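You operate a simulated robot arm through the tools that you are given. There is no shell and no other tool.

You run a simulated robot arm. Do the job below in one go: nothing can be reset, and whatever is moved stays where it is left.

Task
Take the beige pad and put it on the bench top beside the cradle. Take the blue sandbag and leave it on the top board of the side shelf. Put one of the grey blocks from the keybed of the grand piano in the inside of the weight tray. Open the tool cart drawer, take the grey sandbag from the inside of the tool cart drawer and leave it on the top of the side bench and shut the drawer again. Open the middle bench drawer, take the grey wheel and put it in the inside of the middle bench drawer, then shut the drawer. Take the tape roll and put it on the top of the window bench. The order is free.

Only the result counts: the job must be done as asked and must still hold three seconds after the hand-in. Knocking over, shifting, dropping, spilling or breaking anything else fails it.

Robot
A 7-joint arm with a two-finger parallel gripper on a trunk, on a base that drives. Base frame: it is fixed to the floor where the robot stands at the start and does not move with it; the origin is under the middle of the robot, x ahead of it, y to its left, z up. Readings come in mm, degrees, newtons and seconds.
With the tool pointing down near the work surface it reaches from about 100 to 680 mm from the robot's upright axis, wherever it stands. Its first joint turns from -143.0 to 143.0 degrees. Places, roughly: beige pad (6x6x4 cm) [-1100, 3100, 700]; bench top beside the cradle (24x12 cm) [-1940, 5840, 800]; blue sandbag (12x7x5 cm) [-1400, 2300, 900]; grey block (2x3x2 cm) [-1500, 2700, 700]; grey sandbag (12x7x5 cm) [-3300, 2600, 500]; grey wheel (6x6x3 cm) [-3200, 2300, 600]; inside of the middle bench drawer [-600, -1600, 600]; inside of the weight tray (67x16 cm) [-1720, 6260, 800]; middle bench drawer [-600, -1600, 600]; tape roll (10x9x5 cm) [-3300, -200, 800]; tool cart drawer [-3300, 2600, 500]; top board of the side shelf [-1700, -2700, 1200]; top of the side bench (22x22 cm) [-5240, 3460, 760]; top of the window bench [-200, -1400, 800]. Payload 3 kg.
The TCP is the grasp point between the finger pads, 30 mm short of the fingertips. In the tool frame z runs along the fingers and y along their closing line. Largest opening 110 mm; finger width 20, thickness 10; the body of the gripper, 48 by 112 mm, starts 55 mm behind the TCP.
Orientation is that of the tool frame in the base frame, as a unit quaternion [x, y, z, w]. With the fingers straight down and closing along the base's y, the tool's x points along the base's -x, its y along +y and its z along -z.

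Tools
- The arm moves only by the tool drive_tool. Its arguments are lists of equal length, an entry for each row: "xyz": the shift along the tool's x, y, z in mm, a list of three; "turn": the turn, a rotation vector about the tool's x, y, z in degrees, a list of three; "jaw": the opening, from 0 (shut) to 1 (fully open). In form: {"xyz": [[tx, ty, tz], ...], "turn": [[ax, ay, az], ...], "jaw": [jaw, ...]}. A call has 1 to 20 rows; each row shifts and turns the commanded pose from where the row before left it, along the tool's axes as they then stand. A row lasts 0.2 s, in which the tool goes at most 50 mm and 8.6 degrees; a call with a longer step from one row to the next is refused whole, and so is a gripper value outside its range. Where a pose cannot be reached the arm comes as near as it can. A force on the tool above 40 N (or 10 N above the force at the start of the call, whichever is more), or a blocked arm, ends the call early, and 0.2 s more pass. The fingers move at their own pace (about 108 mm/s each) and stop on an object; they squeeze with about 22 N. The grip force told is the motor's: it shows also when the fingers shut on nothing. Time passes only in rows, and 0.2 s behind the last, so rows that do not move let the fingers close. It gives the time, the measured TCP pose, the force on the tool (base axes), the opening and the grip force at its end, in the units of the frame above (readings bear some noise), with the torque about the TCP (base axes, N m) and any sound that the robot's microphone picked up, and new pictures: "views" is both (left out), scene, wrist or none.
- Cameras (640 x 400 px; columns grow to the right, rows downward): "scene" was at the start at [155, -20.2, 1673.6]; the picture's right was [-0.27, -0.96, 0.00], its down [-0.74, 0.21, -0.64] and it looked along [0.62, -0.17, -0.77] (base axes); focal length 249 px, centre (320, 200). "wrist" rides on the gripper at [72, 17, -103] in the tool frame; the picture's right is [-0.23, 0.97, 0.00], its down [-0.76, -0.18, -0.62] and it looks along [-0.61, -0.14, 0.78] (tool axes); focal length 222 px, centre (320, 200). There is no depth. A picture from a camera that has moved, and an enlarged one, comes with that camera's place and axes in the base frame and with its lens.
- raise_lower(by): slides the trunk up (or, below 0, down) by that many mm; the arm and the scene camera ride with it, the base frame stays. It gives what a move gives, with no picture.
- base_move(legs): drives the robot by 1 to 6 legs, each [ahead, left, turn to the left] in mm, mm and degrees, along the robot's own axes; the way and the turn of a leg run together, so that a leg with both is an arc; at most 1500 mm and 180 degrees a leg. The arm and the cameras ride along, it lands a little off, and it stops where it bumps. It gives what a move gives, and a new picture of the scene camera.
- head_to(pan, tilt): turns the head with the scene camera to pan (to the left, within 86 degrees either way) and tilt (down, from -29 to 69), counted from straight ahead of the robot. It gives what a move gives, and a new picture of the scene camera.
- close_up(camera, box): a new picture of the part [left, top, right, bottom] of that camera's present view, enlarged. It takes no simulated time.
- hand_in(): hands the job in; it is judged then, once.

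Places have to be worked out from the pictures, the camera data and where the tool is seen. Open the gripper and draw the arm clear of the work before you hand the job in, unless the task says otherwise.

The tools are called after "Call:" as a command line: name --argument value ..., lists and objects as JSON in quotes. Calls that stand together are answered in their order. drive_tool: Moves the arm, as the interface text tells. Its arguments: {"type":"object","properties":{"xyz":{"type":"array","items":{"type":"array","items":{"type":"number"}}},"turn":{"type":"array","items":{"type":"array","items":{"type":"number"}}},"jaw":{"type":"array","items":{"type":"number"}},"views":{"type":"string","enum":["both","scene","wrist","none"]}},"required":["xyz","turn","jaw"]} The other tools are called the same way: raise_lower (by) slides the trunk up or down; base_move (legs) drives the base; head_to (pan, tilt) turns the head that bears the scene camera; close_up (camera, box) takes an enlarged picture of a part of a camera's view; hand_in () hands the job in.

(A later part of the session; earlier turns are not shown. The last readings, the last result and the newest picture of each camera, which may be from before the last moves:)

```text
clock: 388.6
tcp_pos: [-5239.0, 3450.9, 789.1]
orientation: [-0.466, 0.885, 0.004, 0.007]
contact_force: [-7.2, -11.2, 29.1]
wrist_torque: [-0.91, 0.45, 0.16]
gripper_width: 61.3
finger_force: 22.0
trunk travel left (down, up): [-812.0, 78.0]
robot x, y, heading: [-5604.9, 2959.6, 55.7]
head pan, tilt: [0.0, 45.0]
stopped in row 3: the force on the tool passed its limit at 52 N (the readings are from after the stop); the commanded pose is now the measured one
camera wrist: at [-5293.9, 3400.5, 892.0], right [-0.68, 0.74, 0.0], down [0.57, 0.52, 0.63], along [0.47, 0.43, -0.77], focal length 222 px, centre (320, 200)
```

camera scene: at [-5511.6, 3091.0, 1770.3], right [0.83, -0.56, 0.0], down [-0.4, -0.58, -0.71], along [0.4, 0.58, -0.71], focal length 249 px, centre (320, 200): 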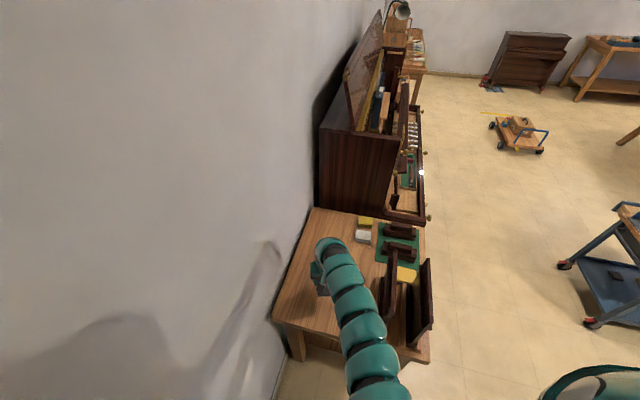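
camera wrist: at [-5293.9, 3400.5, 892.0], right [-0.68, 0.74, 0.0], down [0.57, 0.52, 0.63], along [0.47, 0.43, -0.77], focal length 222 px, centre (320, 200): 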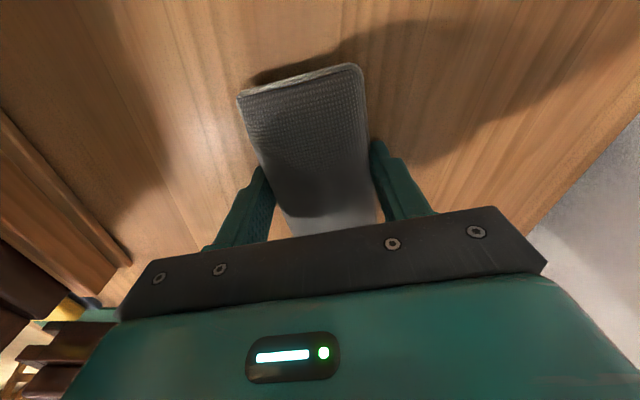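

Contact: the bag rests on the bench top. I open the fingers and rise with the trunk.

Call:
drive_tool --xyz '[[0, 0, -1], [0, 0, 0], [0, 0, 0], [0, 0, -10], [0, 0, -20]]' --turn '[[0, 0, 0], [0, 0, 0], [0, 0, 0], [0, 0, 0], [0, 0, 0]]' --jaw '[0.7, 0.8, 0.8, 0.8, 0.8]' --views "wrist"

Call:
raise_lower --by 78

Call:
base_move --legs '[[-80, 0, 0]]'

```text
clock: 389.8
tcp_pos: [-5237.7, 3451.9, 816.5]
orientation: [-0.467, 0.884, 0.003, 0.005]
contact_force: [0.0, 0.9, 0.1]
wrist_torque: [-0.02, -0.02, 0.0]
gripper_width: 87.9
finger_force: 0.0
trunk travel left (down, up): [-812.0, 78.0]
robot x, y, heading: [-5603.3, 2958.7, 55.7]
head pan, tilt: [0.0, 45.0]
camera wrist: at [-5292.6, 3401.7, 919.5], right [-0.67, 0.74, 0.0], down [0.57, 0.52, 0.63], along [0.47, 0.43, -0.77], focal length 222 px, centre (320, 200)
```

wrist: 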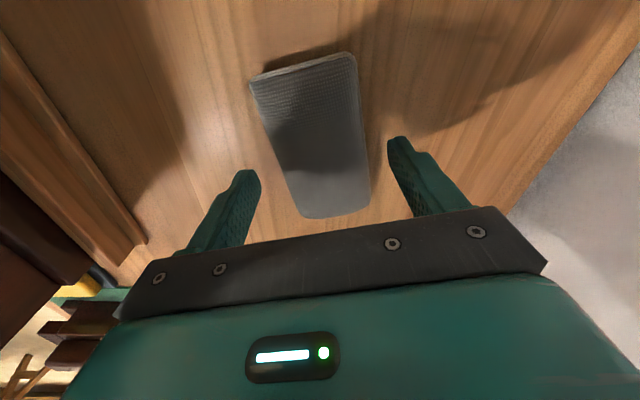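

```text
clock: 391.0
tcp_pos: [-5238.5, 3452.6, 895.6]
orientation: [-0.466, 0.885, 0.003, 0.005]
contact_force: [-0.1, 0.1, 0.4]
wrist_torque: [-0.01, -0.03, -0.02]
gripper_width: 88.1
finger_force: 0.1
trunk travel left (down, up): [-890.0, 0.0]
robot x, y, heading: [-5600.7, 2961.0, 55.6]
head pan, tilt: [0.0, 45.0]
```

```text
clock: 392.0
tcp_pos: [-5284.1, 3386.8, 895.9]
orientation: [-0.466, 0.885, 0.005, 0.006]
contact_force: [-0.1, -0.5, 0.1]
wrist_torque: [0.01, 0.01, -0.01]
gripper_width: 88.3
finger_force: 0.1
trunk travel left (down, up): [-890.0, 0.0]
robot x, y, heading: [-5649.3, 2893.6, 55.3]
head pan, tilt: [0.0, 45.0]
camera scene: at [-5557.2, 3023.7, 1770.6], right [0.82, -0.57, 0.0], down [-0.4, -0.58, -0.71], along [0.4, 0.58, -0.71], focal length 249 px, centre (320, 200)
```

scene: 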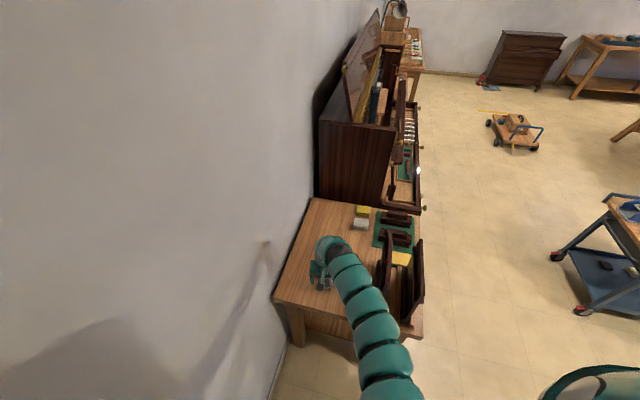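

The bag is released on the patch. I fold the arm inward while still high, then leave the same way I came.

Call:
drive_tool --xyz '[[25, 0, 0], [25, 0, 0], [25, 0, 5], [25, 0, 15], [25, 0, 20], [25, 0, 20], [20, 0, 20]]' --turn '[[0, 0, 0], [0, 0, 0], [0, 0, 0], [0, 0, 0], [0, 0, 0], [0, 0, 0], [0, 0, 0]]' --jaw '[0.8, 0.8, 0.8, 0.8, 0.8, 0.8, 0.8]' --views "scene"

Call:
close_up --camera "scene" --box '[250, 180, 450, 320]'

```text
clock: 393.6
tcp_pos: [-5373.1, 3255.3, 805.0]
orientation: [-0.466, 0.885, 0.003, 0.005]
contact_force: [0.2, 0.6, 0.0]
wrist_torque: [0.0, 0.02, 0.0]
gripper_width: 88.0
finger_force: 0.0
out of reach, approached as far as the arm can: row 4, 5
trunk travel left (down, up): [-890.0, 0.0]
robot x, y, heading: [-5649.8, 2895.8, 55.7]
head pan, tilt: [0.0, 45.0]
camera scene: at [-5555.8, 3025.0, 1770.4], right [0.82, -0.57, 0.0], down [-0.4, -0.58, -0.71], along [0.4, 0.58, -0.71], focal length 249 px, centre (320, 200)
```

scene: 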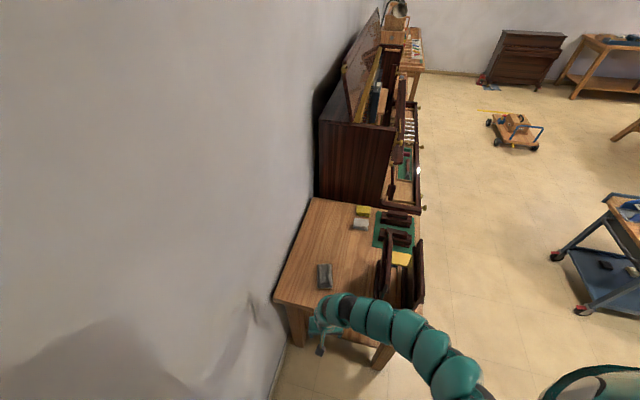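

```text
2.86 times, centred on (350, 250) of scene
camera zoom: at [-5555.8, 3025.0, 1770.4], right [0.82, -0.57, 0.0], down [-0.4, -0.58, -0.71], along [0.4, 0.58, -0.71], focal length 712 px, centre (234, 57)
```

zoom: 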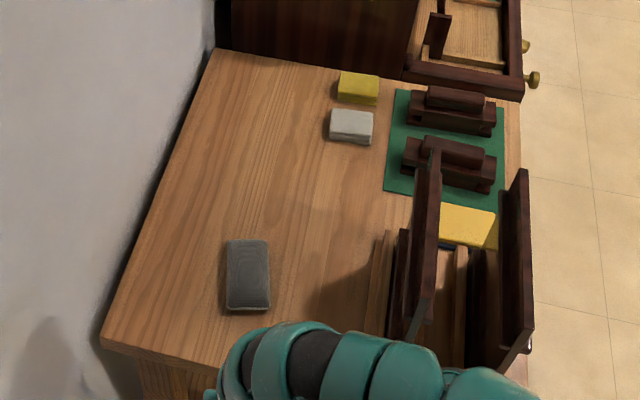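

The grey sandbag lies neatly on the patch. I drive back out around the cart to its drawer side.

Call:
base_move --legs '[[0, 0, -46], [530, -851, 0], [1085, 686, 0], [1085, 686, 0], [0, 0, -148]]'

Call:
head_to --pan 0 --tilt 40

```text
clock: 418.9
tcp_pos: [-3445.5, 3654.4, 806.7]
orientation: [0.909, 0.416, -0.006, 0.002]
contact_force: [0.1, 0.5, -1.1]
wrist_torque: [-0.01, 0.02, 0.0]
gripper_width: 88.0
finger_force: 0.2
trunk travel left (down, up): [-890.0, 0.0]
robot x, y, heading: [-3132.1, 3987.2, -130.7]
head pan, tilt: [0.0, 45.0]
camera scene: at [-3237.8, 3864.3, 1770.4], right [-0.76, 0.65, 0.0], down [0.46, 0.54, -0.71], along [-0.46, -0.54, -0.71], focal length 249 px, centre (320, 200)
```

scene: 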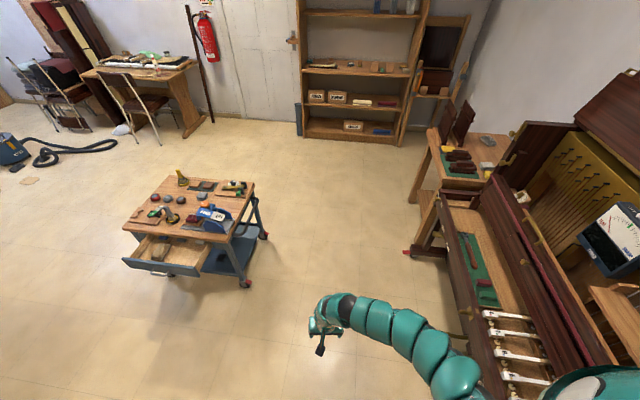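

```text
clock: 419.6
tcp_pos: [-3444.5, 3653.8, 805.7]
orientation: [0.909, 0.416, -0.006, 0.003]
contact_force: [0.2, -0.3, -0.3]
wrist_torque: [0.01, 0.04, -0.02]
gripper_width: 87.9
finger_force: 0.2
trunk travel left (down, up): [-890.0, 0.0]
robot x, y, heading: [-3134.0, 3984.8, -130.6]
head pan, tilt: [0.0, 40.0]
camera scene: at [-3240.2, 3861.4, 1777.6], right [-0.76, 0.65, 0.0], down [0.42, 0.49, -0.77], along [-0.5, -0.58, -0.64], focal length 249 px, centre (320, 200)
```

scene: 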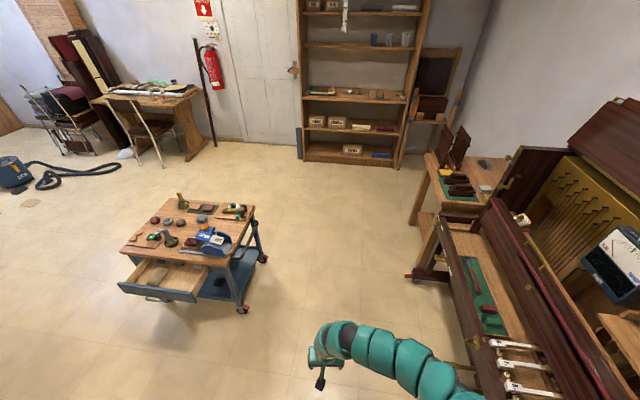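

I turn square to the cart drawer and drive in front of it, keeping the tool ahead of the handle.

Call:
base_move --legs '[[0, 0, -7.6], [175, 968, 0]]'

Call:
drive_tool --xyz '[[0, 0, 0], [0, 0, 0], [0, 0, 0]]' --turn '[[0, 0, 0], [0, 0, 0], [0, 0, 0]]' --jaw '[0, 0, 0]' --views "both"

```text
clock: 425.2
tcp_pos: [-2986.6, 2863.5, 806.4]
orientation: [0.937, 0.35, -0.006, 0.002]
contact_force: [-0.6, -0.3, -1.0]
wrist_torque: [0.05, -0.04, 0.01]
gripper_width: 88.0
finger_force: 0.0
trunk travel left (down, up): [-890.0, 0.0]
robot x, y, heading: [-2631.0, 3146.4, -139.0]
head pan, tilt: [0.0, 40.0]
camera scene: at [-2755.4, 3039.3, 1777.7], right [-0.66, 0.75, 0.0], down [0.49, 0.42, -0.77], along [-0.58, -0.5, -0.64], focal length 249 px, centre (320, 200)
```

scene: 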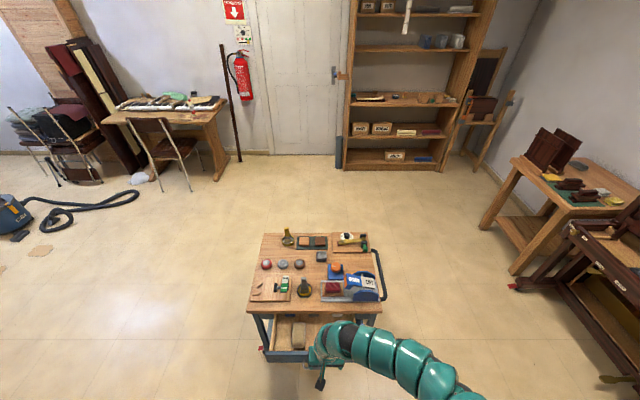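

```text
clock: 426.0
tcp_pos: [-2987.9, 2863.6, 806.0]
orientation: [0.937, 0.35, -0.005, 0.002]
contact_force: [0.9, -0.1, 0.1]
wrist_torque: [0.0, -0.03, -0.03]
gripper_width: 0.2
finger_force: 22.4
trunk travel left (down, up): [-890.0, 0.0]
robot x, y, heading: [-2629.4, 3142.0, -139.2]
head pan, tilt: [0.0, 40.0]
camera scene: at [-2755.6, 3039.7, 1777.7], right [-0.66, 0.75, 0.0], down [0.49, 0.42, -0.77], along [-0.58, -0.5, -0.64], focal length 249 px, centre (320, 200)
camera wrist: at [-2920.5, 2900.4, 908.2], right [0.47, -0.88, 0.0], down [-0.69, -0.36, 0.63], along [-0.56, -0.3, -0.77], focal length 222 px, centre (320, 200)
```

scene: 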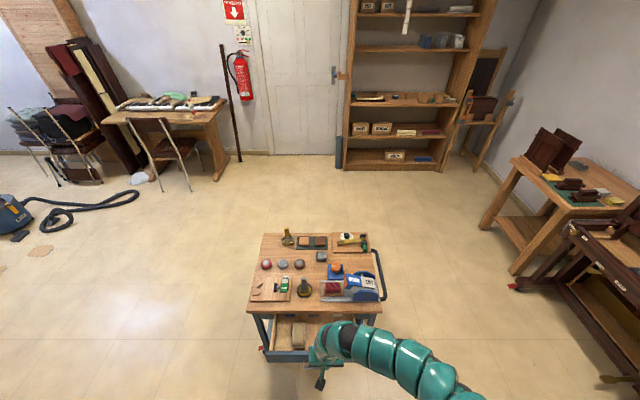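
wrist: 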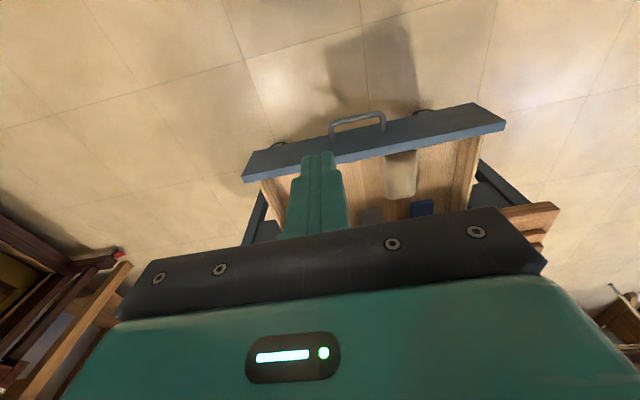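

The bar is about 50 mm to my left and 68 mm ahead of the tool. I shift left, then lower so the closed fingers hang in front of the handle.

Call:
drive_tool --xyz '[[0, 25, 0], [0, 25, 0]]' --turn '[[0, 0, 0], [0, 0, 0]]' --jaw '[0, 0]' --views "none"

Call:
raise_lower --by -272

Call:
drive_tool --xyz '[[0, 0, 0]]' --turn '[[0, 0, 0]]' --jaw '[0]' --views "both"

```text
clock: 426.6
tcp_pos: [-2954.1, 2824.4, 805.9]
orientation: [0.937, 0.35, -0.005, 0.002]
contact_force: [-1.1, 0.0, 0.2]
wrist_torque: [0.03, -0.02, -0.01]
gripper_width: 0.1
finger_force: 22.1
trunk travel left (down, up): [-890.0, 0.0]
robot x, y, heading: [-2633.1, 3148.7, -139.0]
head pan, tilt: [0.0, 40.0]
```

```text
clock: 429.4
tcp_pos: [-2953.4, 2825.0, 534.9]
orientation: [0.937, 0.35, -0.005, 0.002]
contact_force: [-0.3, -0.3, -0.1]
wrist_torque: [-0.02, -0.01, 0.02]
gripper_width: 0.0
finger_force: 21.7
trunk travel left (down, up): [-618.0, 272.0]
robot x, y, heading: [-2633.3, 3146.1, -138.9]
head pan, tilt: [0.0, 40.0]
```

```text
clock: 429.8
tcp_pos: [-2954.1, 2825.8, 534.1]
orientation: [0.937, 0.349, -0.005, 0.002]
contact_force: [-0.1, -0.9, -0.8]
wrist_torque: [0.0, 0.0, 0.03]
gripper_width: 0.0
finger_force: 21.5
trunk travel left (down, up): [-618.0, 272.0]
robot x, y, heading: [-2631.0, 3147.4, -139.1]
head pan, tilt: [0.0, 40.0]
camera scene: at [-2755.6, 3039.7, 1505.7], right [-0.66, 0.75, 0.0], down [0.49, 0.42, -0.77], along [-0.58, -0.5, -0.64], focal length 249 px, centre (320, 200)
camera wrist: at [-2886.1, 2862.2, 635.9], right [0.47, -0.88, 0.0], down [-0.69, -0.36, 0.63], along [-0.56, -0.3, -0.77], focal length 222 px, centre (320, 200)
```

scene: 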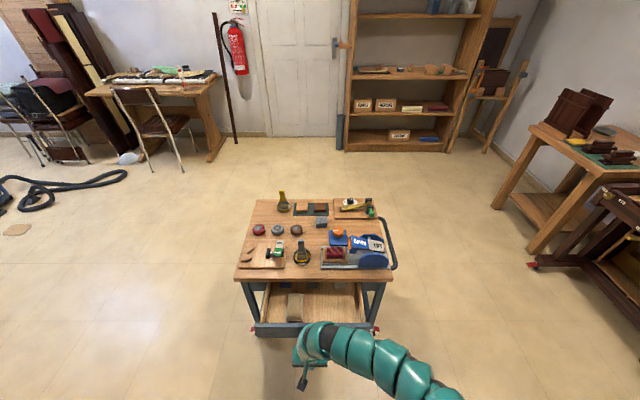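
wrist: 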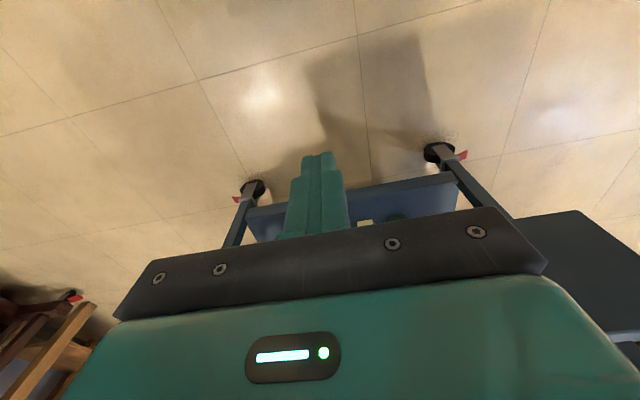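

The closed fingers hang right in front of the handle centre. I push forward gently with the arm.

Call:
drive_tool --xyz '[[-20, 0, 0], [-20, 0, 0], [-20, 0, 0], [-20, 0, 0], [-20, 0, 0], [-20, 0, 0], [-15, 0, 0]]' --turn '[[0, 0, 0], [0, 0, 0], [0, 0, 0], [0, 0, 0], [0, 0, 0], [0, 0, 0], [0, 0, 0]]' --jaw '[0, 0, 0, 0, 0, 0, 0]' --views "scene"

```text
clock: 431.4
tcp_pos: [-3055.7, 2734.9, 537.8]
orientation: [0.937, 0.35, -0.006, 0.002]
contact_force: [0.1, 0.6, -0.9]
wrist_torque: [0.01, 0.01, -0.01]
gripper_width: 0.1
finger_force: 22.2
trunk travel left (down, up): [-618.0, 272.0]
robot x, y, heading: [-2629.1, 3144.2, -139.1]
head pan, tilt: [0.0, 40.0]
camera scene: at [-2755.1, 3038.9, 1505.7], right [-0.66, 0.75, 0.0], down [0.48, 0.42, -0.77], along [-0.58, -0.5, -0.64], focal length 249 px, centre (320, 200)
```

scene: 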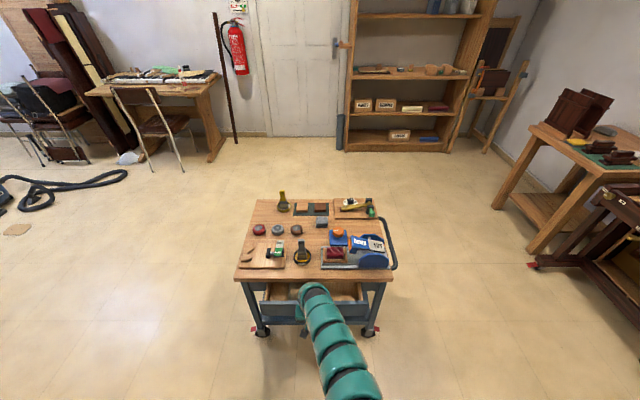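

The drawer slides in smoothly. I continue with the base, then finish with small arm steps to feel the stop.

Call:
base_move --legs '[[75, 0, 0]]'

Call:
drive_tool --xyz '[[-8, 0, 0], [-6, 0, 0], [-5, 0, 0], [-5, 0, 0], [-5, 0, 0]]' --turn '[[0, 0, 0], [0, 0, 0], [0, 0, 0], [0, 0, 0], [0, 0, 0]]' --jaw '[0, 0, 0, 0, 0]' --views "both"

```text
clock: 432.4
tcp_pos: [-3110.1, 2688.9, 536.2]
orientation: [0.936, 0.351, -0.006, 0.002]
contact_force: [0.2, 0.2, -0.8]
wrist_torque: [-0.02, -0.03, -0.05]
gripper_width: 0.0
finger_force: 21.9
trunk travel left (down, up): [-618.0, 272.0]
robot x, y, heading: [-2686.5, 3101.2, -138.8]
head pan, tilt: [0.0, 40.0]
camera scene: at [-2810.4, 2991.5, 1505.5], right [-0.66, 0.75, 0.0], down [0.49, 0.42, -0.77], along [-0.58, -0.5, -0.64], focal length 249 px, centre (320, 200)
```

scene: 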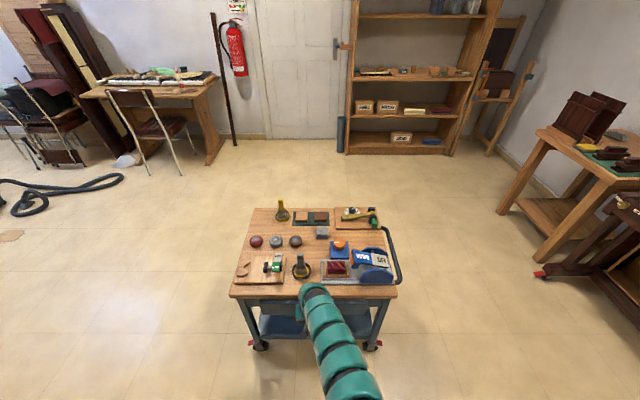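

```text
clock: 433.6
tcp_pos: [-3127.4, 2673.3, 537.2]
orientation: [0.936, 0.351, -0.003, 0.0]
contact_force: [21.5, 24.2, -3.1]
wrist_torque: [-1.32, 1.1, -0.3]
gripper_width: 0.0
finger_force: 22.1
trunk travel left (down, up): [-618.0, 272.0]
robot x, y, heading: [-2684.4, 3103.8, -138.7]
head pan, tilt: [0.0, 40.0]
camera scene: at [-2807.5, 2994.4, 1505.8], right [-0.66, 0.75, 0.0], down [0.48, 0.42, -0.77], along [-0.58, -0.5, -0.64], focal length 249 px, centre (320, 200)
camera wrist: at [-3060.6, 2709.4, 638.7], right [0.47, -0.88, 0.0], down [-0.69, -0.36, 0.63], along [-0.55, -0.29, -0.78], focal length 222 px, centre (320, 200)
```

scene: 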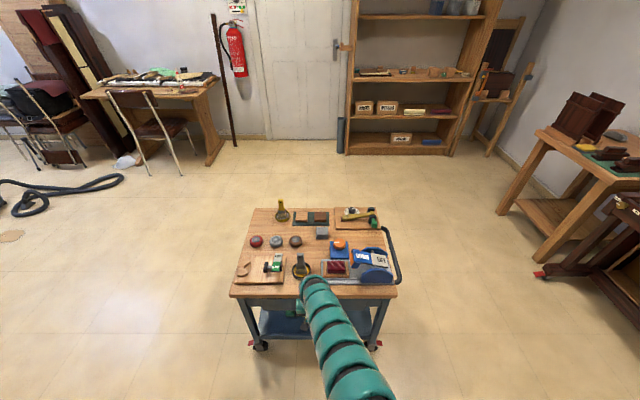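
wrist: 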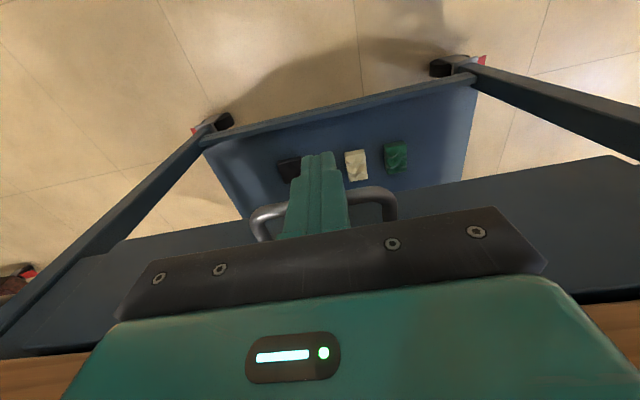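

The drawer hits its stop with the handle back at its original closed position. I back off, fold, raise, and drive round to the cart's short side for the grey wheel.

Call:
base_move --legs '[[-150, 0, 0]]'

Call:
drive_tool --xyz '[[25, 0, 0], [25, 0, 0], [25, 0, 0], [25, 0, 0], [25, 0, 0], [25, 0, 0]]' --turn '[[0, 0, 0], [0, 0, 0], [0, 0, 0], [0, 0, 0], [0, 0, 0], [0, 0, 0]]' --jaw '[0, 0.7, 0.7, 0.7, 0.7, 0.7]' --views "scene"

Call:
close_up --camera "scene" --box '[220, 190, 420, 340]'

```text
clock: 435.0
tcp_pos: [-3013.1, 2772.0, 537.6]
orientation: [0.937, 0.349, -0.007, 0.003]
contact_force: [-0.3, 0.3, -0.2]
wrist_torque: [-0.03, 0.0, 0.0]
gripper_width: 0.0
finger_force: 21.8
trunk travel left (down, up): [-618.0, 272.0]
robot x, y, heading: [-2568.9, 3201.9, -138.7]
head pan, tilt: [0.0, 40.0]
camera scene: at [-2691.8, 3094.8, 1505.8], right [-0.66, 0.75, 0.0], down [0.48, 0.42, -0.77], along [-0.58, -0.5, -0.64], focal length 249 px, centre (320, 200)
```

scene: 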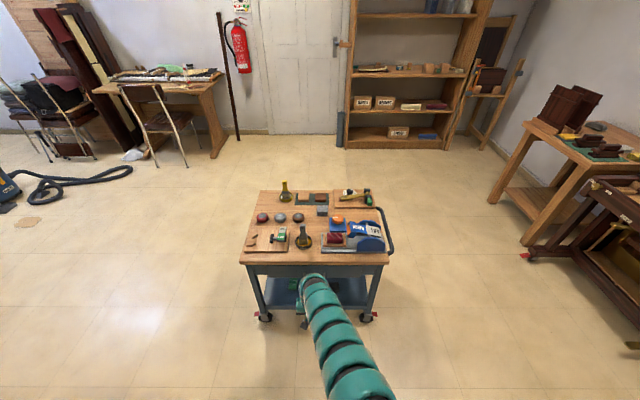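

```text
clock: 436.4
tcp_pos: [-2901.3, 2870.8, 533.6]
orientation: [0.937, 0.351, -0.007, 0.001]
contact_force: [-0.1, -0.8, 0.8]
wrist_torque: [0.04, 0.0, 0.0]
gripper_width: 77.0
finger_force: 0.0
trunk travel left (down, up): [-618.0, 272.0]
robot x, y, heading: [-2571.8, 3202.5, -139.1]
head pan, tilt: [0.0, 40.0]
camera scene: at [-2692.8, 3094.6, 1505.7], right [-0.66, 0.75, 0.0], down [0.48, 0.42, -0.77], along [-0.58, -0.5, -0.64], focal length 249 px, centre (320, 200)
```

scene: 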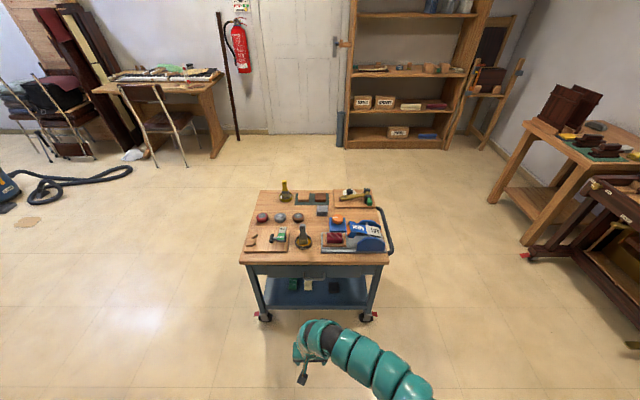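

```text
2.67 times, centred on (320, 265) of scene
camera zoom: at [-2692.8, 3094.6, 1505.7], right [-0.66, 0.75, 0.0], down [0.48, 0.42, -0.77], along [-0.58, -0.5, -0.64], focal length 665 px, centre (320, 27)
```

zoom: 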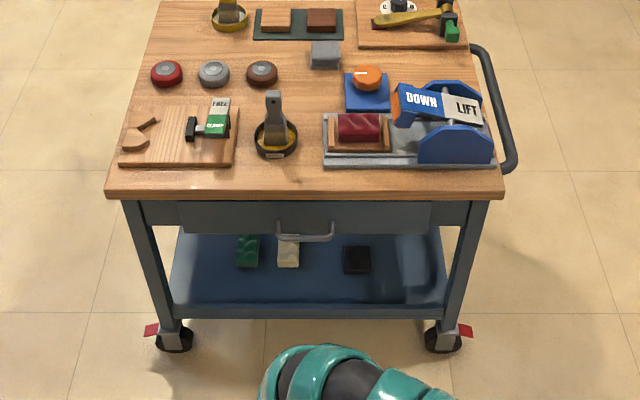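

The cart drawer is flush shut. Now I raise the trunk and go round to the short side of the cart nearest the wheels.

Call:
raise_lower --by 272

Call:
base_move --legs '[[0, 0, -90], [-451, 432, 0], [-350, 100, 0], [-40, 537, 0]]'

Call:
head_to --pan 0 --tilt 50

```text
clock: 439.2
tcp_pos: [-2900.8, 2870.4, 806.0]
orientation: [0.936, 0.351, -0.006, 0.002]
contact_force: [-0.1, -0.5, -0.6]
wrist_torque: [0.0, 0.02, 0.02]
gripper_width: 76.9
finger_force: 0.0
trunk travel left (down, up): [-890.0, 0.0]
robot x, y, heading: [-2569.4, 3202.7, -138.6]
head pan, tilt: [0.0, 40.0]
```

```text
clock: 451.2
tcp_pos: [-3181.8, 2211.2, 805.5]
orientation: [0.902, -0.431, -0.006, -0.003]
contact_force: [-0.2, -0.9, -0.3]
wrist_torque: [0.0, -0.03, 0.04]
gripper_width: 76.7
finger_force: 0.1
trunk travel left (down, up): [-890.0, 0.0]
robot x, y, heading: [-2864.6, 1865.9, 129.3]
head pan, tilt: [0.0, 40.0]
camera scene: at [-2966.2, 1994.5, 1777.7], right [0.78, 0.63, 0.0], down [0.4, -0.5, -0.77], along [-0.48, 0.6, -0.64], focal length 249 px, centre (320, 200)
```

scene: 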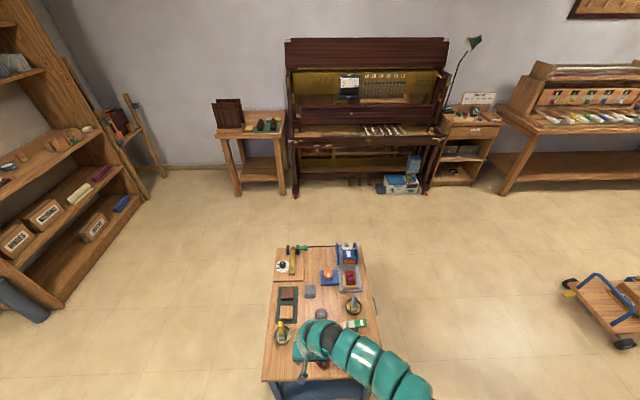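

```text
clock: 452.0
tcp_pos: [-3180.9, 2211.8, 805.5]
orientation: [0.902, -0.431, -0.005, -0.002]
contact_force: [-0.4, 0.6, -0.5]
wrist_torque: [-0.03, -0.01, 0.03]
gripper_width: 77.3
finger_force: 0.0
trunk travel left (down, up): [-890.0, 0.0]
robot x, y, heading: [-2863.4, 1864.1, 129.0]
head pan, tilt: [0.0, 50.0]
camera scene: at [-2960.4, 1989.0, 1763.5], right [0.78, 0.63, 0.0], down [0.48, -0.6, -0.64], along [-0.4, 0.5, -0.77], focal length 249 px, centre (320, 200)
```

scene: 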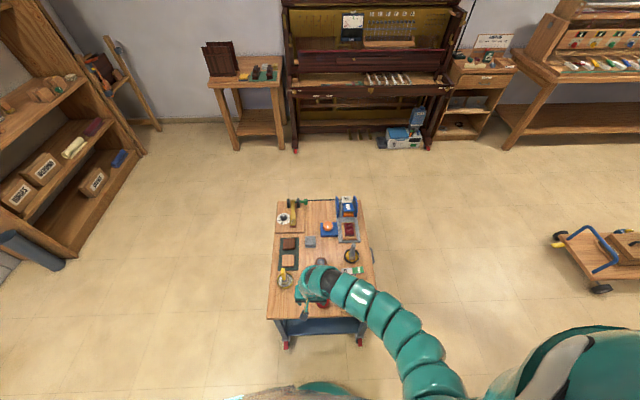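

The tool is already just over the cart's near edge at safe height; the grey wheel should be ~150 mm ahead and ~39 mm right. I move in and take a wrist look.

Call:
base_move --legs '[[60, 0, 0]]'

Call:
drive_tool --xyz '[[-20, -10, -15], [-20, -10, -15], [-20, -10, -15], [-20, -9, -15]]' --turn '[[0, 0, 0], [0, 0, 0], [0, 0, 0], [0, 0, 0]]' --jaw '[0.75, 0.75, 0.75, 0.75]' --views "wrist"

```text
clock: 452.9
tcp_pos: [-3220.8, 2257.8, 804.4]
orientation: [0.902, -0.431, -0.005, -0.003]
contact_force: [0.4, 0.0, -1.2]
wrist_torque: [0.0, -0.01, -0.01]
gripper_width: 76.9
finger_force: 0.1
trunk travel left (down, up): [-890.0, 0.0]
robot x, y, heading: [-2899.8, 1910.6, 128.8]
head pan, tilt: [0.0, 50.0]
camera scene: at [-2999.9, 2037.8, 1763.2], right [0.78, 0.63, 0.0], down [0.48, -0.6, -0.64], along [-0.4, 0.5, -0.77], focal length 249 px, centre (320, 200)
```

scene: 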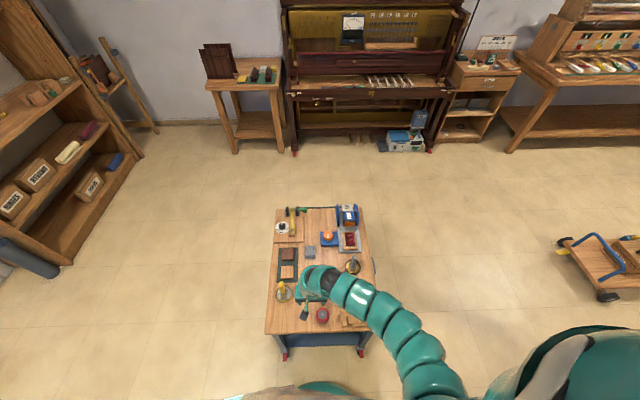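

```text
clock: 453.9
tcp_pos: [-3241.9, 2344.1, 869.0]
orientation: [0.902, -0.431, -0.008, -0.001]
contact_force: [0.4, 0.1, -0.1]
wrist_torque: [0.04, -0.01, -0.01]
gripper_width: 82.2
finger_force: 0.1
trunk travel left (down, up): [-890.0, 0.0]
robot x, y, heading: [-2900.2, 1911.9, 129.0]
head pan, tilt: [0.0, 50.0]
camera wrist: at [-3207.5, 2276.0, 970.6], right [-0.9, -0.43, 0.01], down [-0.33, 0.7, 0.63], along [-0.28, 0.57, -0.77], focal length 222 px, centre (320, 200)
```

wrist: 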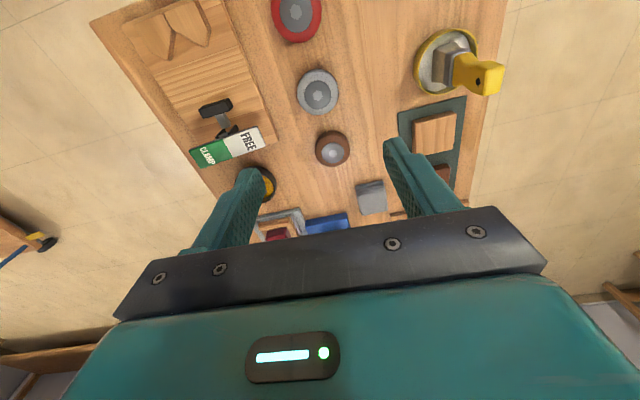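

The wheel is almost directly beneath the tool (about 6 mm ahead). I correct and lower in stages.

Call:
drive_tool --xyz '[[-6, -3, 0]]' --turn '[[0, 0, 0]]' --jaw '[0.75]' --views "none"

Call:
raise_lower --by -180

Call:
drive_tool --xyz '[[0, 0, 0]]' --turn '[[0, 0, 0]]' --jaw '[0.75]' --views "wrist"

```text
clock: 454.3
tcp_pos: [-3241.2, 2350.7, 869.3]
orientation: [0.902, -0.433, -0.005, -0.003]
contact_force: [-0.2, -1.2, -0.7]
wrist_torque: [0.02, -0.01, 0.0]
gripper_width: 82.8
finger_force: 0.1
trunk travel left (down, up): [-890.0, 0.0]
robot x, y, heading: [-2897.8, 1913.5, 128.9]
head pan, tilt: [0.0, 50.0]
```

```text
clock: 456.3
tcp_pos: [-3241.8, 2348.8, 687.7]
orientation: [0.902, -0.431, -0.004, -0.003]
contact_force: [-0.1, 1.0, 0.6]
wrist_torque: [0.0, -0.02, 0.0]
gripper_width: 82.3
finger_force: 0.0
trunk travel left (down, up): [-710.0, 180.0]
robot x, y, heading: [-2902.4, 1913.4, 128.9]
head pan, tilt: [0.0, 50.0]
```

```text
clock: 456.7
tcp_pos: [-3241.2, 2350.0, 687.3]
orientation: [0.902, -0.431, -0.006, -0.003]
contact_force: [0.1, 0.0, 0.7]
wrist_torque: [0.0, -0.02, -0.02]
gripper_width: 82.3
finger_force: 0.1
trunk travel left (down, up): [-710.0, 180.0]
robot x, y, heading: [-2897.8, 1909.9, 129.0]
head pan, tilt: [0.0, 50.0]
camera wrist: at [-3207.5, 2282.9, 790.0], right [-0.9, -0.43, 0.0], down [-0.33, 0.7, 0.63], along [-0.28, 0.57, -0.77], focal length 222 px, centre (320, 200)
```

wrist: 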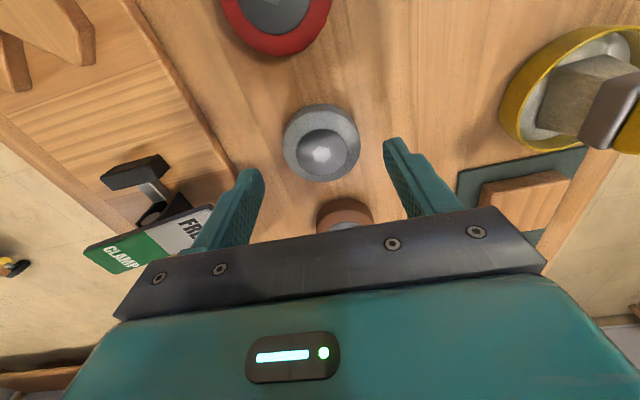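

Wheel perfectly centred and the clamp lever is ~48 mm from the finger. I descend in small steps to the cart top.

Call:
drive_tool --xyz '[[0, 0, 20], [0, 0, 12], [0, 0, 6], [0, 0, 4], [0, 0, 4]]' --turn '[[0, 0, 0], [0, 0, 0], [0, 0, 0], [0, 0, 0], [0, 0, 0]]' --jaw '[0.75, 0.75, 0.75, 0.75, 0.75]' --views "wrist"

```text
clock: 457.9
tcp_pos: [-3243.1, 2349.7, 651.3]
orientation: [0.902, -0.432, -0.009, -0.004]
contact_force: [11.4, -10.8, 30.3]
wrist_torque: [0.33, -1.54, -0.54]
gripper_width: 83.4
finger_force: 1.2
trunk travel left (down, up): [-710.0, 180.0]
robot x, y, heading: [-2897.7, 1913.3, 128.7]
head pan, tilt: [0.0, 50.0]
stopped in row 5: the force on the tool passed its limit at 48 N (the readings are from after the stop); the commanded pose is now the measured one
camera wrist: at [-3208.6, 2282.7, 751.8], right [-0.9, -0.43, 0.01], down [-0.33, 0.7, 0.64], along [-0.28, 0.57, -0.77], focal length 222 px, centre (320, 200)
```

wrist: 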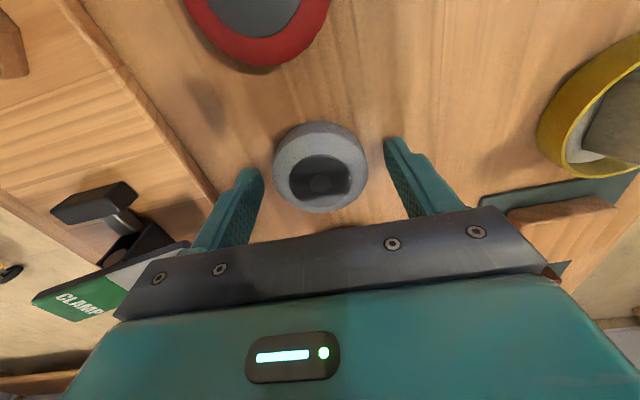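

The +m fingertip landed on the neighbouring wooden board. I'll lift and roll the tool so the fingers close along the row of wheels instead, where there is ~11 mm clearance on each side.

Call:
drive_tool --xyz '[[0, 0, -20], [0, 0, -30], [0, 0, 0], [0, 0, 0], [0, 0, 0], [0, 0, 0], [0, 0, 0], [0, 0, 0], [0, 0, 0], [0, 0, 0], [0, 0, 0], [0, 0, 0], [0, 0, 0]]' --turn '[[0, 0, 0], [0, 0, 0], [0, 0, 7.91], [0, 0, 7.91], [0, 0, 7.91], [0, 0, 7.91], [0, 0, 7.91], [0, 0, 7.91], [0, 0, 7.91], [0, 0, 7.91], [0, 0, 7.91], [0, 0, 7.91], [0, 0, 7.91]]' --jaw '[0.75, 0.68, 0.68, 0.68, 0.68, 0.68, 0.68, 0.68, 0.68, 0.68, 0.68, 0.68, 0.68]' --views "both"

```text
clock: 460.6
tcp_pos: [-3242.9, 2350.2, 697.1]
orientation: [-0.356, 0.935, 0.008, -0.003]
contact_force: [0.6, -0.9, 0.1]
wrist_torque: [-0.01, -0.02, -0.03]
gripper_width: 75.0
finger_force: 0.0
trunk travel left (down, up): [-710.0, 180.0]
robot x, y, heading: [-2900.6, 1911.2, 129.0]
head pan, tilt: [0.0, 50.0]
camera scene: at [-2998.1, 2035.5, 1583.5], right [0.78, 0.63, 0.0], down [0.48, -0.6, -0.64], along [-0.4, 0.5, -0.77], focal length 249 px, centre (320, 200)
camera wrist: at [-3306.1, 2314.8, 800.8], right [-0.48, 0.88, 0.02], down [0.69, 0.37, 0.62], along [0.54, 0.31, -0.78], focal length 222 px, centre (320, 200)
```

scene: 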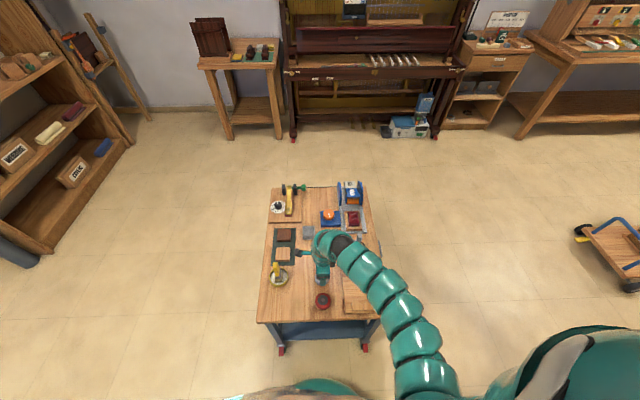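
wrist: 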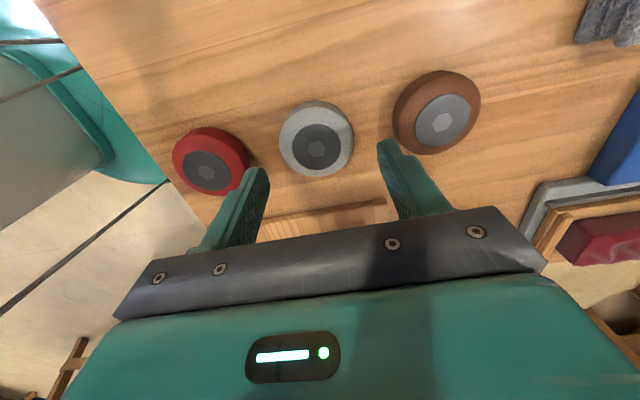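

Now the fingers line up between the wheels and the grey one is dead centre. I descend carefully.

Call:
drive_tool --xyz '[[0, 0, 20], [0, 0, 15], [0, 0, 10], [0, 0, 5], [0, 0, 4]]' --turn '[[0, 0, 0], [0, 0, 0], [0, 0, 0], [0, 0, 0], [0, 0, 0]]' --jaw '[0.68, 0.68, 0.68, 0.68, 0.68]' --views "wrist"

```text
clock: 461.8
tcp_pos: [-3245.6, 2353.3, 650.4]
orientation: [-0.356, 0.934, 0.01, -0.006]
contact_force: [7.6, -3.6, 34.4]
wrist_torque: [-1.22, -1.41, 0.36]
gripper_width: 78.4
finger_force: 3.5
trunk travel left (down, up): [-710.0, 180.0]
robot x, y, heading: [-2899.3, 1916.2, 128.7]
head pan, tilt: [0.0, 50.0]
stopped in row 5: the force on the tool passed its limit at 48 N (the readings are from after the stop); the commanded pose is now the measured one
camera wrist: at [-3309.1, 2317.0, 754.5], right [-0.48, 0.88, 0.02], down [0.7, 0.36, 0.62], along [0.53, 0.31, -0.79], focal length 222 px, centre (320, 200)
```

wrist: 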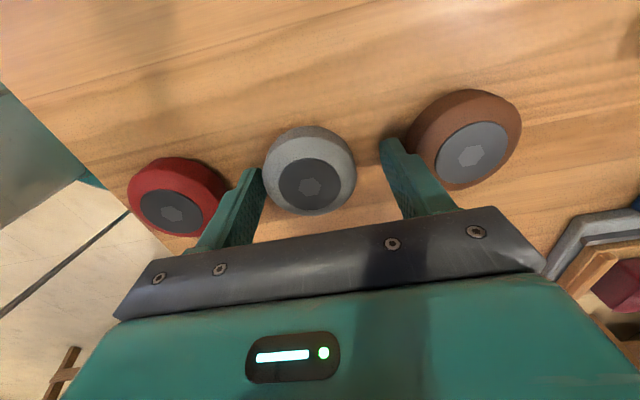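

Both contacts came at the same height, so it's simply the cart top (z≈620). I lift 4 mm, shift 7 mm to centre on the wheel, and close.

Call:
drive_tool --xyz '[[0, 0, -5], [7, -2, 0], [0, 0, 0], [0, 0, 0], [0, 0, 0], [0, 0, 0]]' --turn '[[0, 0, 0], [0, 0, 0], [0, 0, 0], [0, 0, 0], [0, 0, 0], [0, 0, 0]]' --jaw '[0.68, 0.68, 0.3, 0.3, 0.3, 0.3]' --views "wrist"

```text
clock: 463.2
tcp_pos: [-3250.4, 2348.1, 653.6]
orientation: [-0.356, 0.934, 0.01, -0.004]
contact_force: [-0.7, 1.2, -0.6]
wrist_torque: [-0.02, 0.01, 0.02]
gripper_width: 57.1
finger_force: 22.3
trunk travel left (down, up): [-710.0, 180.0]
robot x, y, heading: [-2899.5, 1913.9, 128.9]
head pan, tilt: [0.0, 50.0]
camera wrist: at [-3313.6, 2311.8, 756.4], right [-0.48, 0.88, 0.02], down [0.7, 0.37, 0.62], along [0.54, 0.31, -0.79], focal length 222 px, centre (320, 200)
```

wrist: 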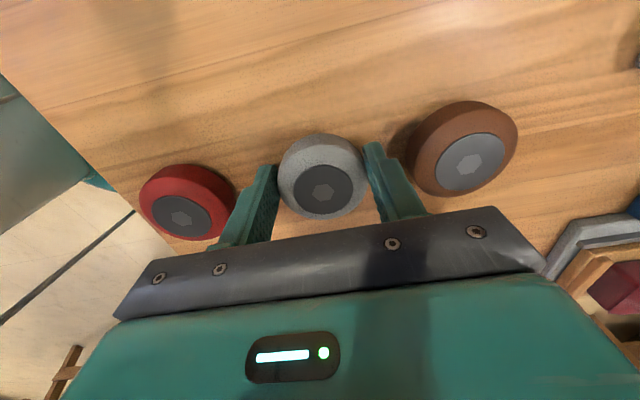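

Wheel gripped at 57 mm. I lift it straight up with the trunk and check.

Call:
raise_lower --by 180

Call:
drive_tool --xyz '[[0, 0, 0]]' --turn '[[0, 0, 0]]' --jaw '[0.3]' --views "wrist"

```text
clock: 465.2
tcp_pos: [-3250.9, 2348.6, 833.0]
orientation: [-0.357, 0.934, 0.01, -0.004]
contact_force: [-0.6, 0.3, -0.8]
wrist_torque: [-0.01, -0.02, -0.04]
gripper_width: 56.7
finger_force: 22.3
trunk travel left (down, up): [-890.0, 0.0]
robot x, y, heading: [-2897.1, 1917.6, 128.9]
head pan, tilt: [0.0, 50.0]
```

```text
clock: 465.6
tcp_pos: [-3250.4, 2347.1, 832.9]
orientation: [-0.357, 0.934, 0.01, -0.004]
contact_force: [1.1, -0.4, -1.1]
wrist_torque: [-0.03, 0.01, 0.01]
gripper_width: 57.1
finger_force: 22.1
trunk travel left (down, up): [-890.0, 0.0]
robot x, y, heading: [-2898.5, 1913.7, 129.0]
head pan, tilt: [0.0, 50.0]
camera wrist: at [-3313.7, 2311.8, 936.4], right [-0.48, 0.88, 0.02], down [0.7, 0.37, 0.62], along [0.54, 0.31, -0.79], focal length 222 px, centre (320, 200)
```

wrist: 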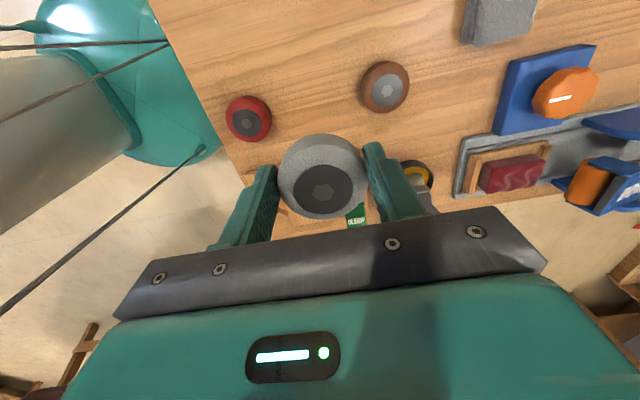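

The wheel is up. I back off, roll the tool back to its default orientation, fold, and head for the window bench drawer.

Call:
base_move --legs '[[-350, 0, 0]]'

Call:
drive_tool --xyz '[[0, 0, 0], [0, 0, 0], [0, 0, 0], [0, 0, 0], [0, 0, 0], [0, 0, 0], [0, 0, 0], [0, 0, 0], [0, 0, 0], [0, 0, 0], [0, 0, 0], [25, 0, 5], [25, 0, 5], [25, 0, 5], [25, 0, 5]]' --turn '[[0, 0, -8.1], [0, 0, -8.1], [0, 0, -8.1], [0, 0, -8.1], [0, 0, -8.1], [0, 0, -8.1], [0, 0, -8.1], [0, 0, -8.1], [0, 0, -8.1], [0, 0, -8.1], [0, 0, -8.1], [0, 0, 0], [0, 0, 0], [0, 0, 0], [0, 0, 0]]' --jaw '[0.3, 0.3, 0.3, 0.3, 0.3, 0.3, 0.3, 0.3, 0.3, 0.3, 0.3, 0.3, 0.3, 0.3, 0.3]' --views "none"

```text
clock: 467.9
tcp_pos: [-3023.7, 2068.7, 833.4]
orientation: [-0.356, 0.935, 0.011, -0.004]
contact_force: [0.2, 0.2, -2.3]
wrist_torque: [0.01, 0.01, -0.01]
gripper_width: 57.1
finger_force: 22.2
trunk travel left (down, up): [-890.0, 0.0]
robot x, y, heading: [-2671.5, 1633.2, 128.5]
head pan, tilt: [0.0, 50.0]
camera scene: at [-2771.6, 1755.0, 1763.6], right [0.78, 0.63, 0.0], down [0.48, -0.6, -0.64], along [-0.4, 0.5, -0.77], focal length 249 px, centre (320, 200)
```

scene: 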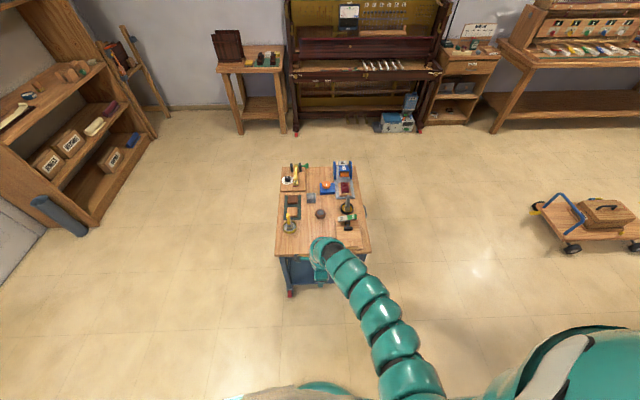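

```text
clock: 471.1
tcp_pos: [-2958.9, 1994.3, 809.2]
orientation: [0.909, -0.416, -0.009, -0.004]
contact_force: [-0.4, -0.2, -1.5]
wrist_torque: [0.01, 0.0, -0.03]
gripper_width: 56.6
finger_force: 22.0
trunk travel left (down, up): [-890.0, 0.0]
robot x, y, heading: [-2673.6, 1634.4, 128.6]
head pan, tilt: [0.0, 50.0]
```

I turn around and drive along the known route to a point in front of the open BLOCKS drawer.

Call:
base_move --legs '[[0, 0, -176.8], [835, 308, 0], [835, 308, 0], [875, -447, 0], [205, -777, 0]]'

Call:
head_to --pan 0 --tilt 50

Call:
close_up --camera "scene" --box '[230, 120, 430, 245]'

```text
clock: 495.9
tcp_pos: [-732.1, -1045.7, 809.9]
orientation: [0.344, 0.939, -0.003, 0.01]
contact_force: [-0.2, 0.0, -1.6]
wrist_torque: [0.0, -0.04, -0.02]
gripper_width: 57.0
finger_force: 21.7
trunk travel left (down, up): [-890.0, 0.0]
robot x, y, heading: [-1068.7, -733.9, -42.1]
head pan, tilt: [0.0, 50.0]
camera scene: at [-952.1, -837.9, 1763.5], right [-0.67, -0.74, 0.0], down [-0.57, 0.52, -0.64], along [0.48, -0.43, -0.77], focal length 249 px, centre (320, 200)
```

scene: 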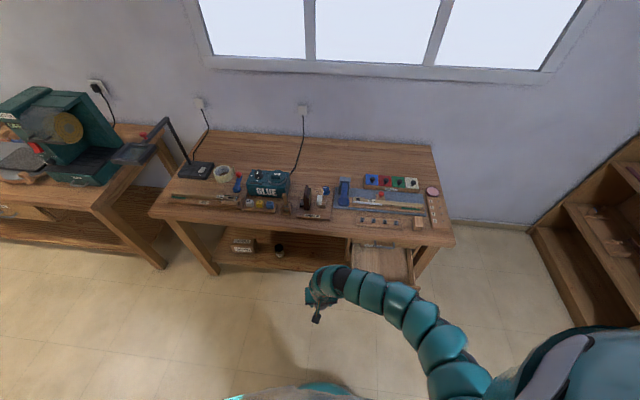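

```text
clock: 496.4
tcp_pos: [-730.3, -1045.3, 809.4]
orientation: [0.343, 0.939, -0.004, 0.01]
contact_force: [0.6, 0.6, -1.6]
wrist_torque: [0.0, 0.01, 0.0]
gripper_width: 56.6
finger_force: 22.0
trunk travel left (down, up): [-890.0, 0.0]
robot x, y, heading: [-1070.4, -732.3, -42.2]
head pan, tilt: [0.0, 50.0]
camera scene: at [-951.8, -837.4, 1763.5], right [-0.67, -0.74, 0.0], down [-0.57, 0.52, -0.64], along [0.48, -0.43, -0.77], focal length 249 px, centre (320, 200)
```

scene: 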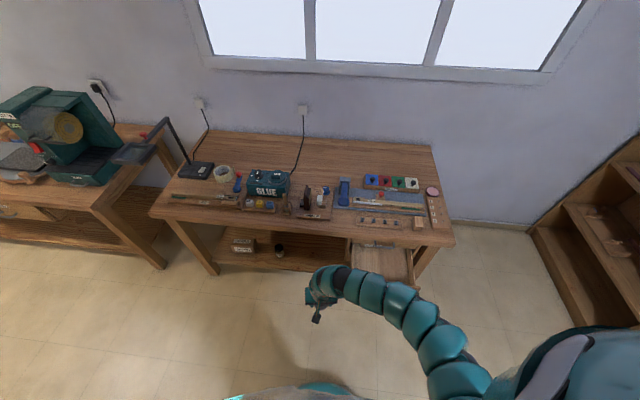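

```text
3.20 times, centred on (330, 182) of scene
camera zoom: at [-951.8, -837.4, 1763.5], right [-0.67, -0.74, 0.0], down [-0.57, 0.52, -0.64], along [0.48, -0.43, -0.77], focal length 798 px, centre (288, 256)
```

zoom: 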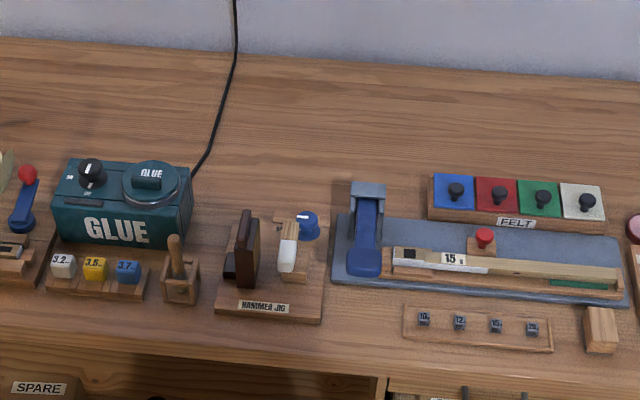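

Heading drifted to -42°. I square up, move right to line up with the drawer, and look down into it.

Call:
base_move --legs '[[0, 0, -6], [0, -225, 0]]'

Call:
close_up --camera "scene" --box '[220, 200, 420, 325]'

```text
clock: 498.7
tcp_pos: [-927.9, -1224.6, 809.8]
orientation: [0.392, 0.92, -0.003, 0.01]
contact_force: [-0.2, -0.1, -1.9]
wrist_torque: [0.03, -0.01, 0.02]
gripper_width: 56.9
finger_force: 21.3
trunk travel left (down, up): [-890.0, 0.0]
robot x, y, heading: [-1233.9, -876.2, -48.0]
head pan, tilt: [0.0, 50.0]
camera scene: at [-1128.3, -996.9, 1763.5], right [-0.74, -0.67, 0.0], down [-0.51, 0.57, -0.64], along [0.43, -0.48, -0.77], focal length 249 px, centre (320, 200)
```

scene: 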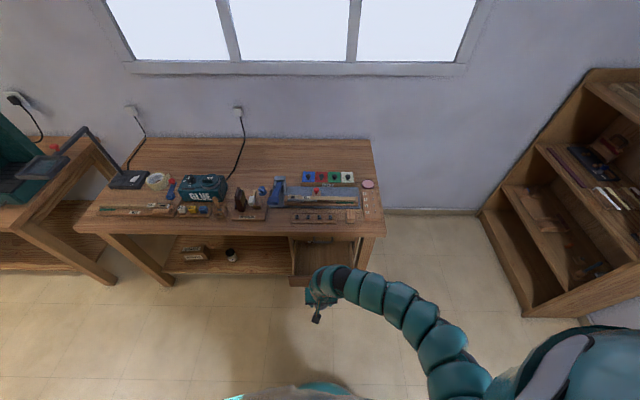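

```text
3.20 times, centred on (320, 262) of scene
camera zoom: at [-1128.3, -996.9, 1763.5], right [-0.74, -0.67, 0.0], down [-0.51, 0.57, -0.64], along [0.43, -0.48, -0.77], focal length 798 px, centre (320, 0)
```

zoom: 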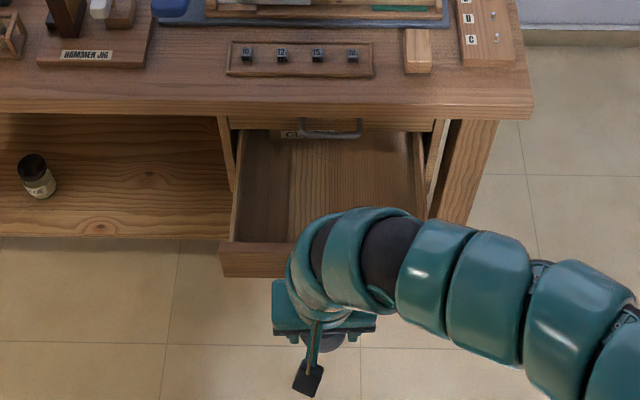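

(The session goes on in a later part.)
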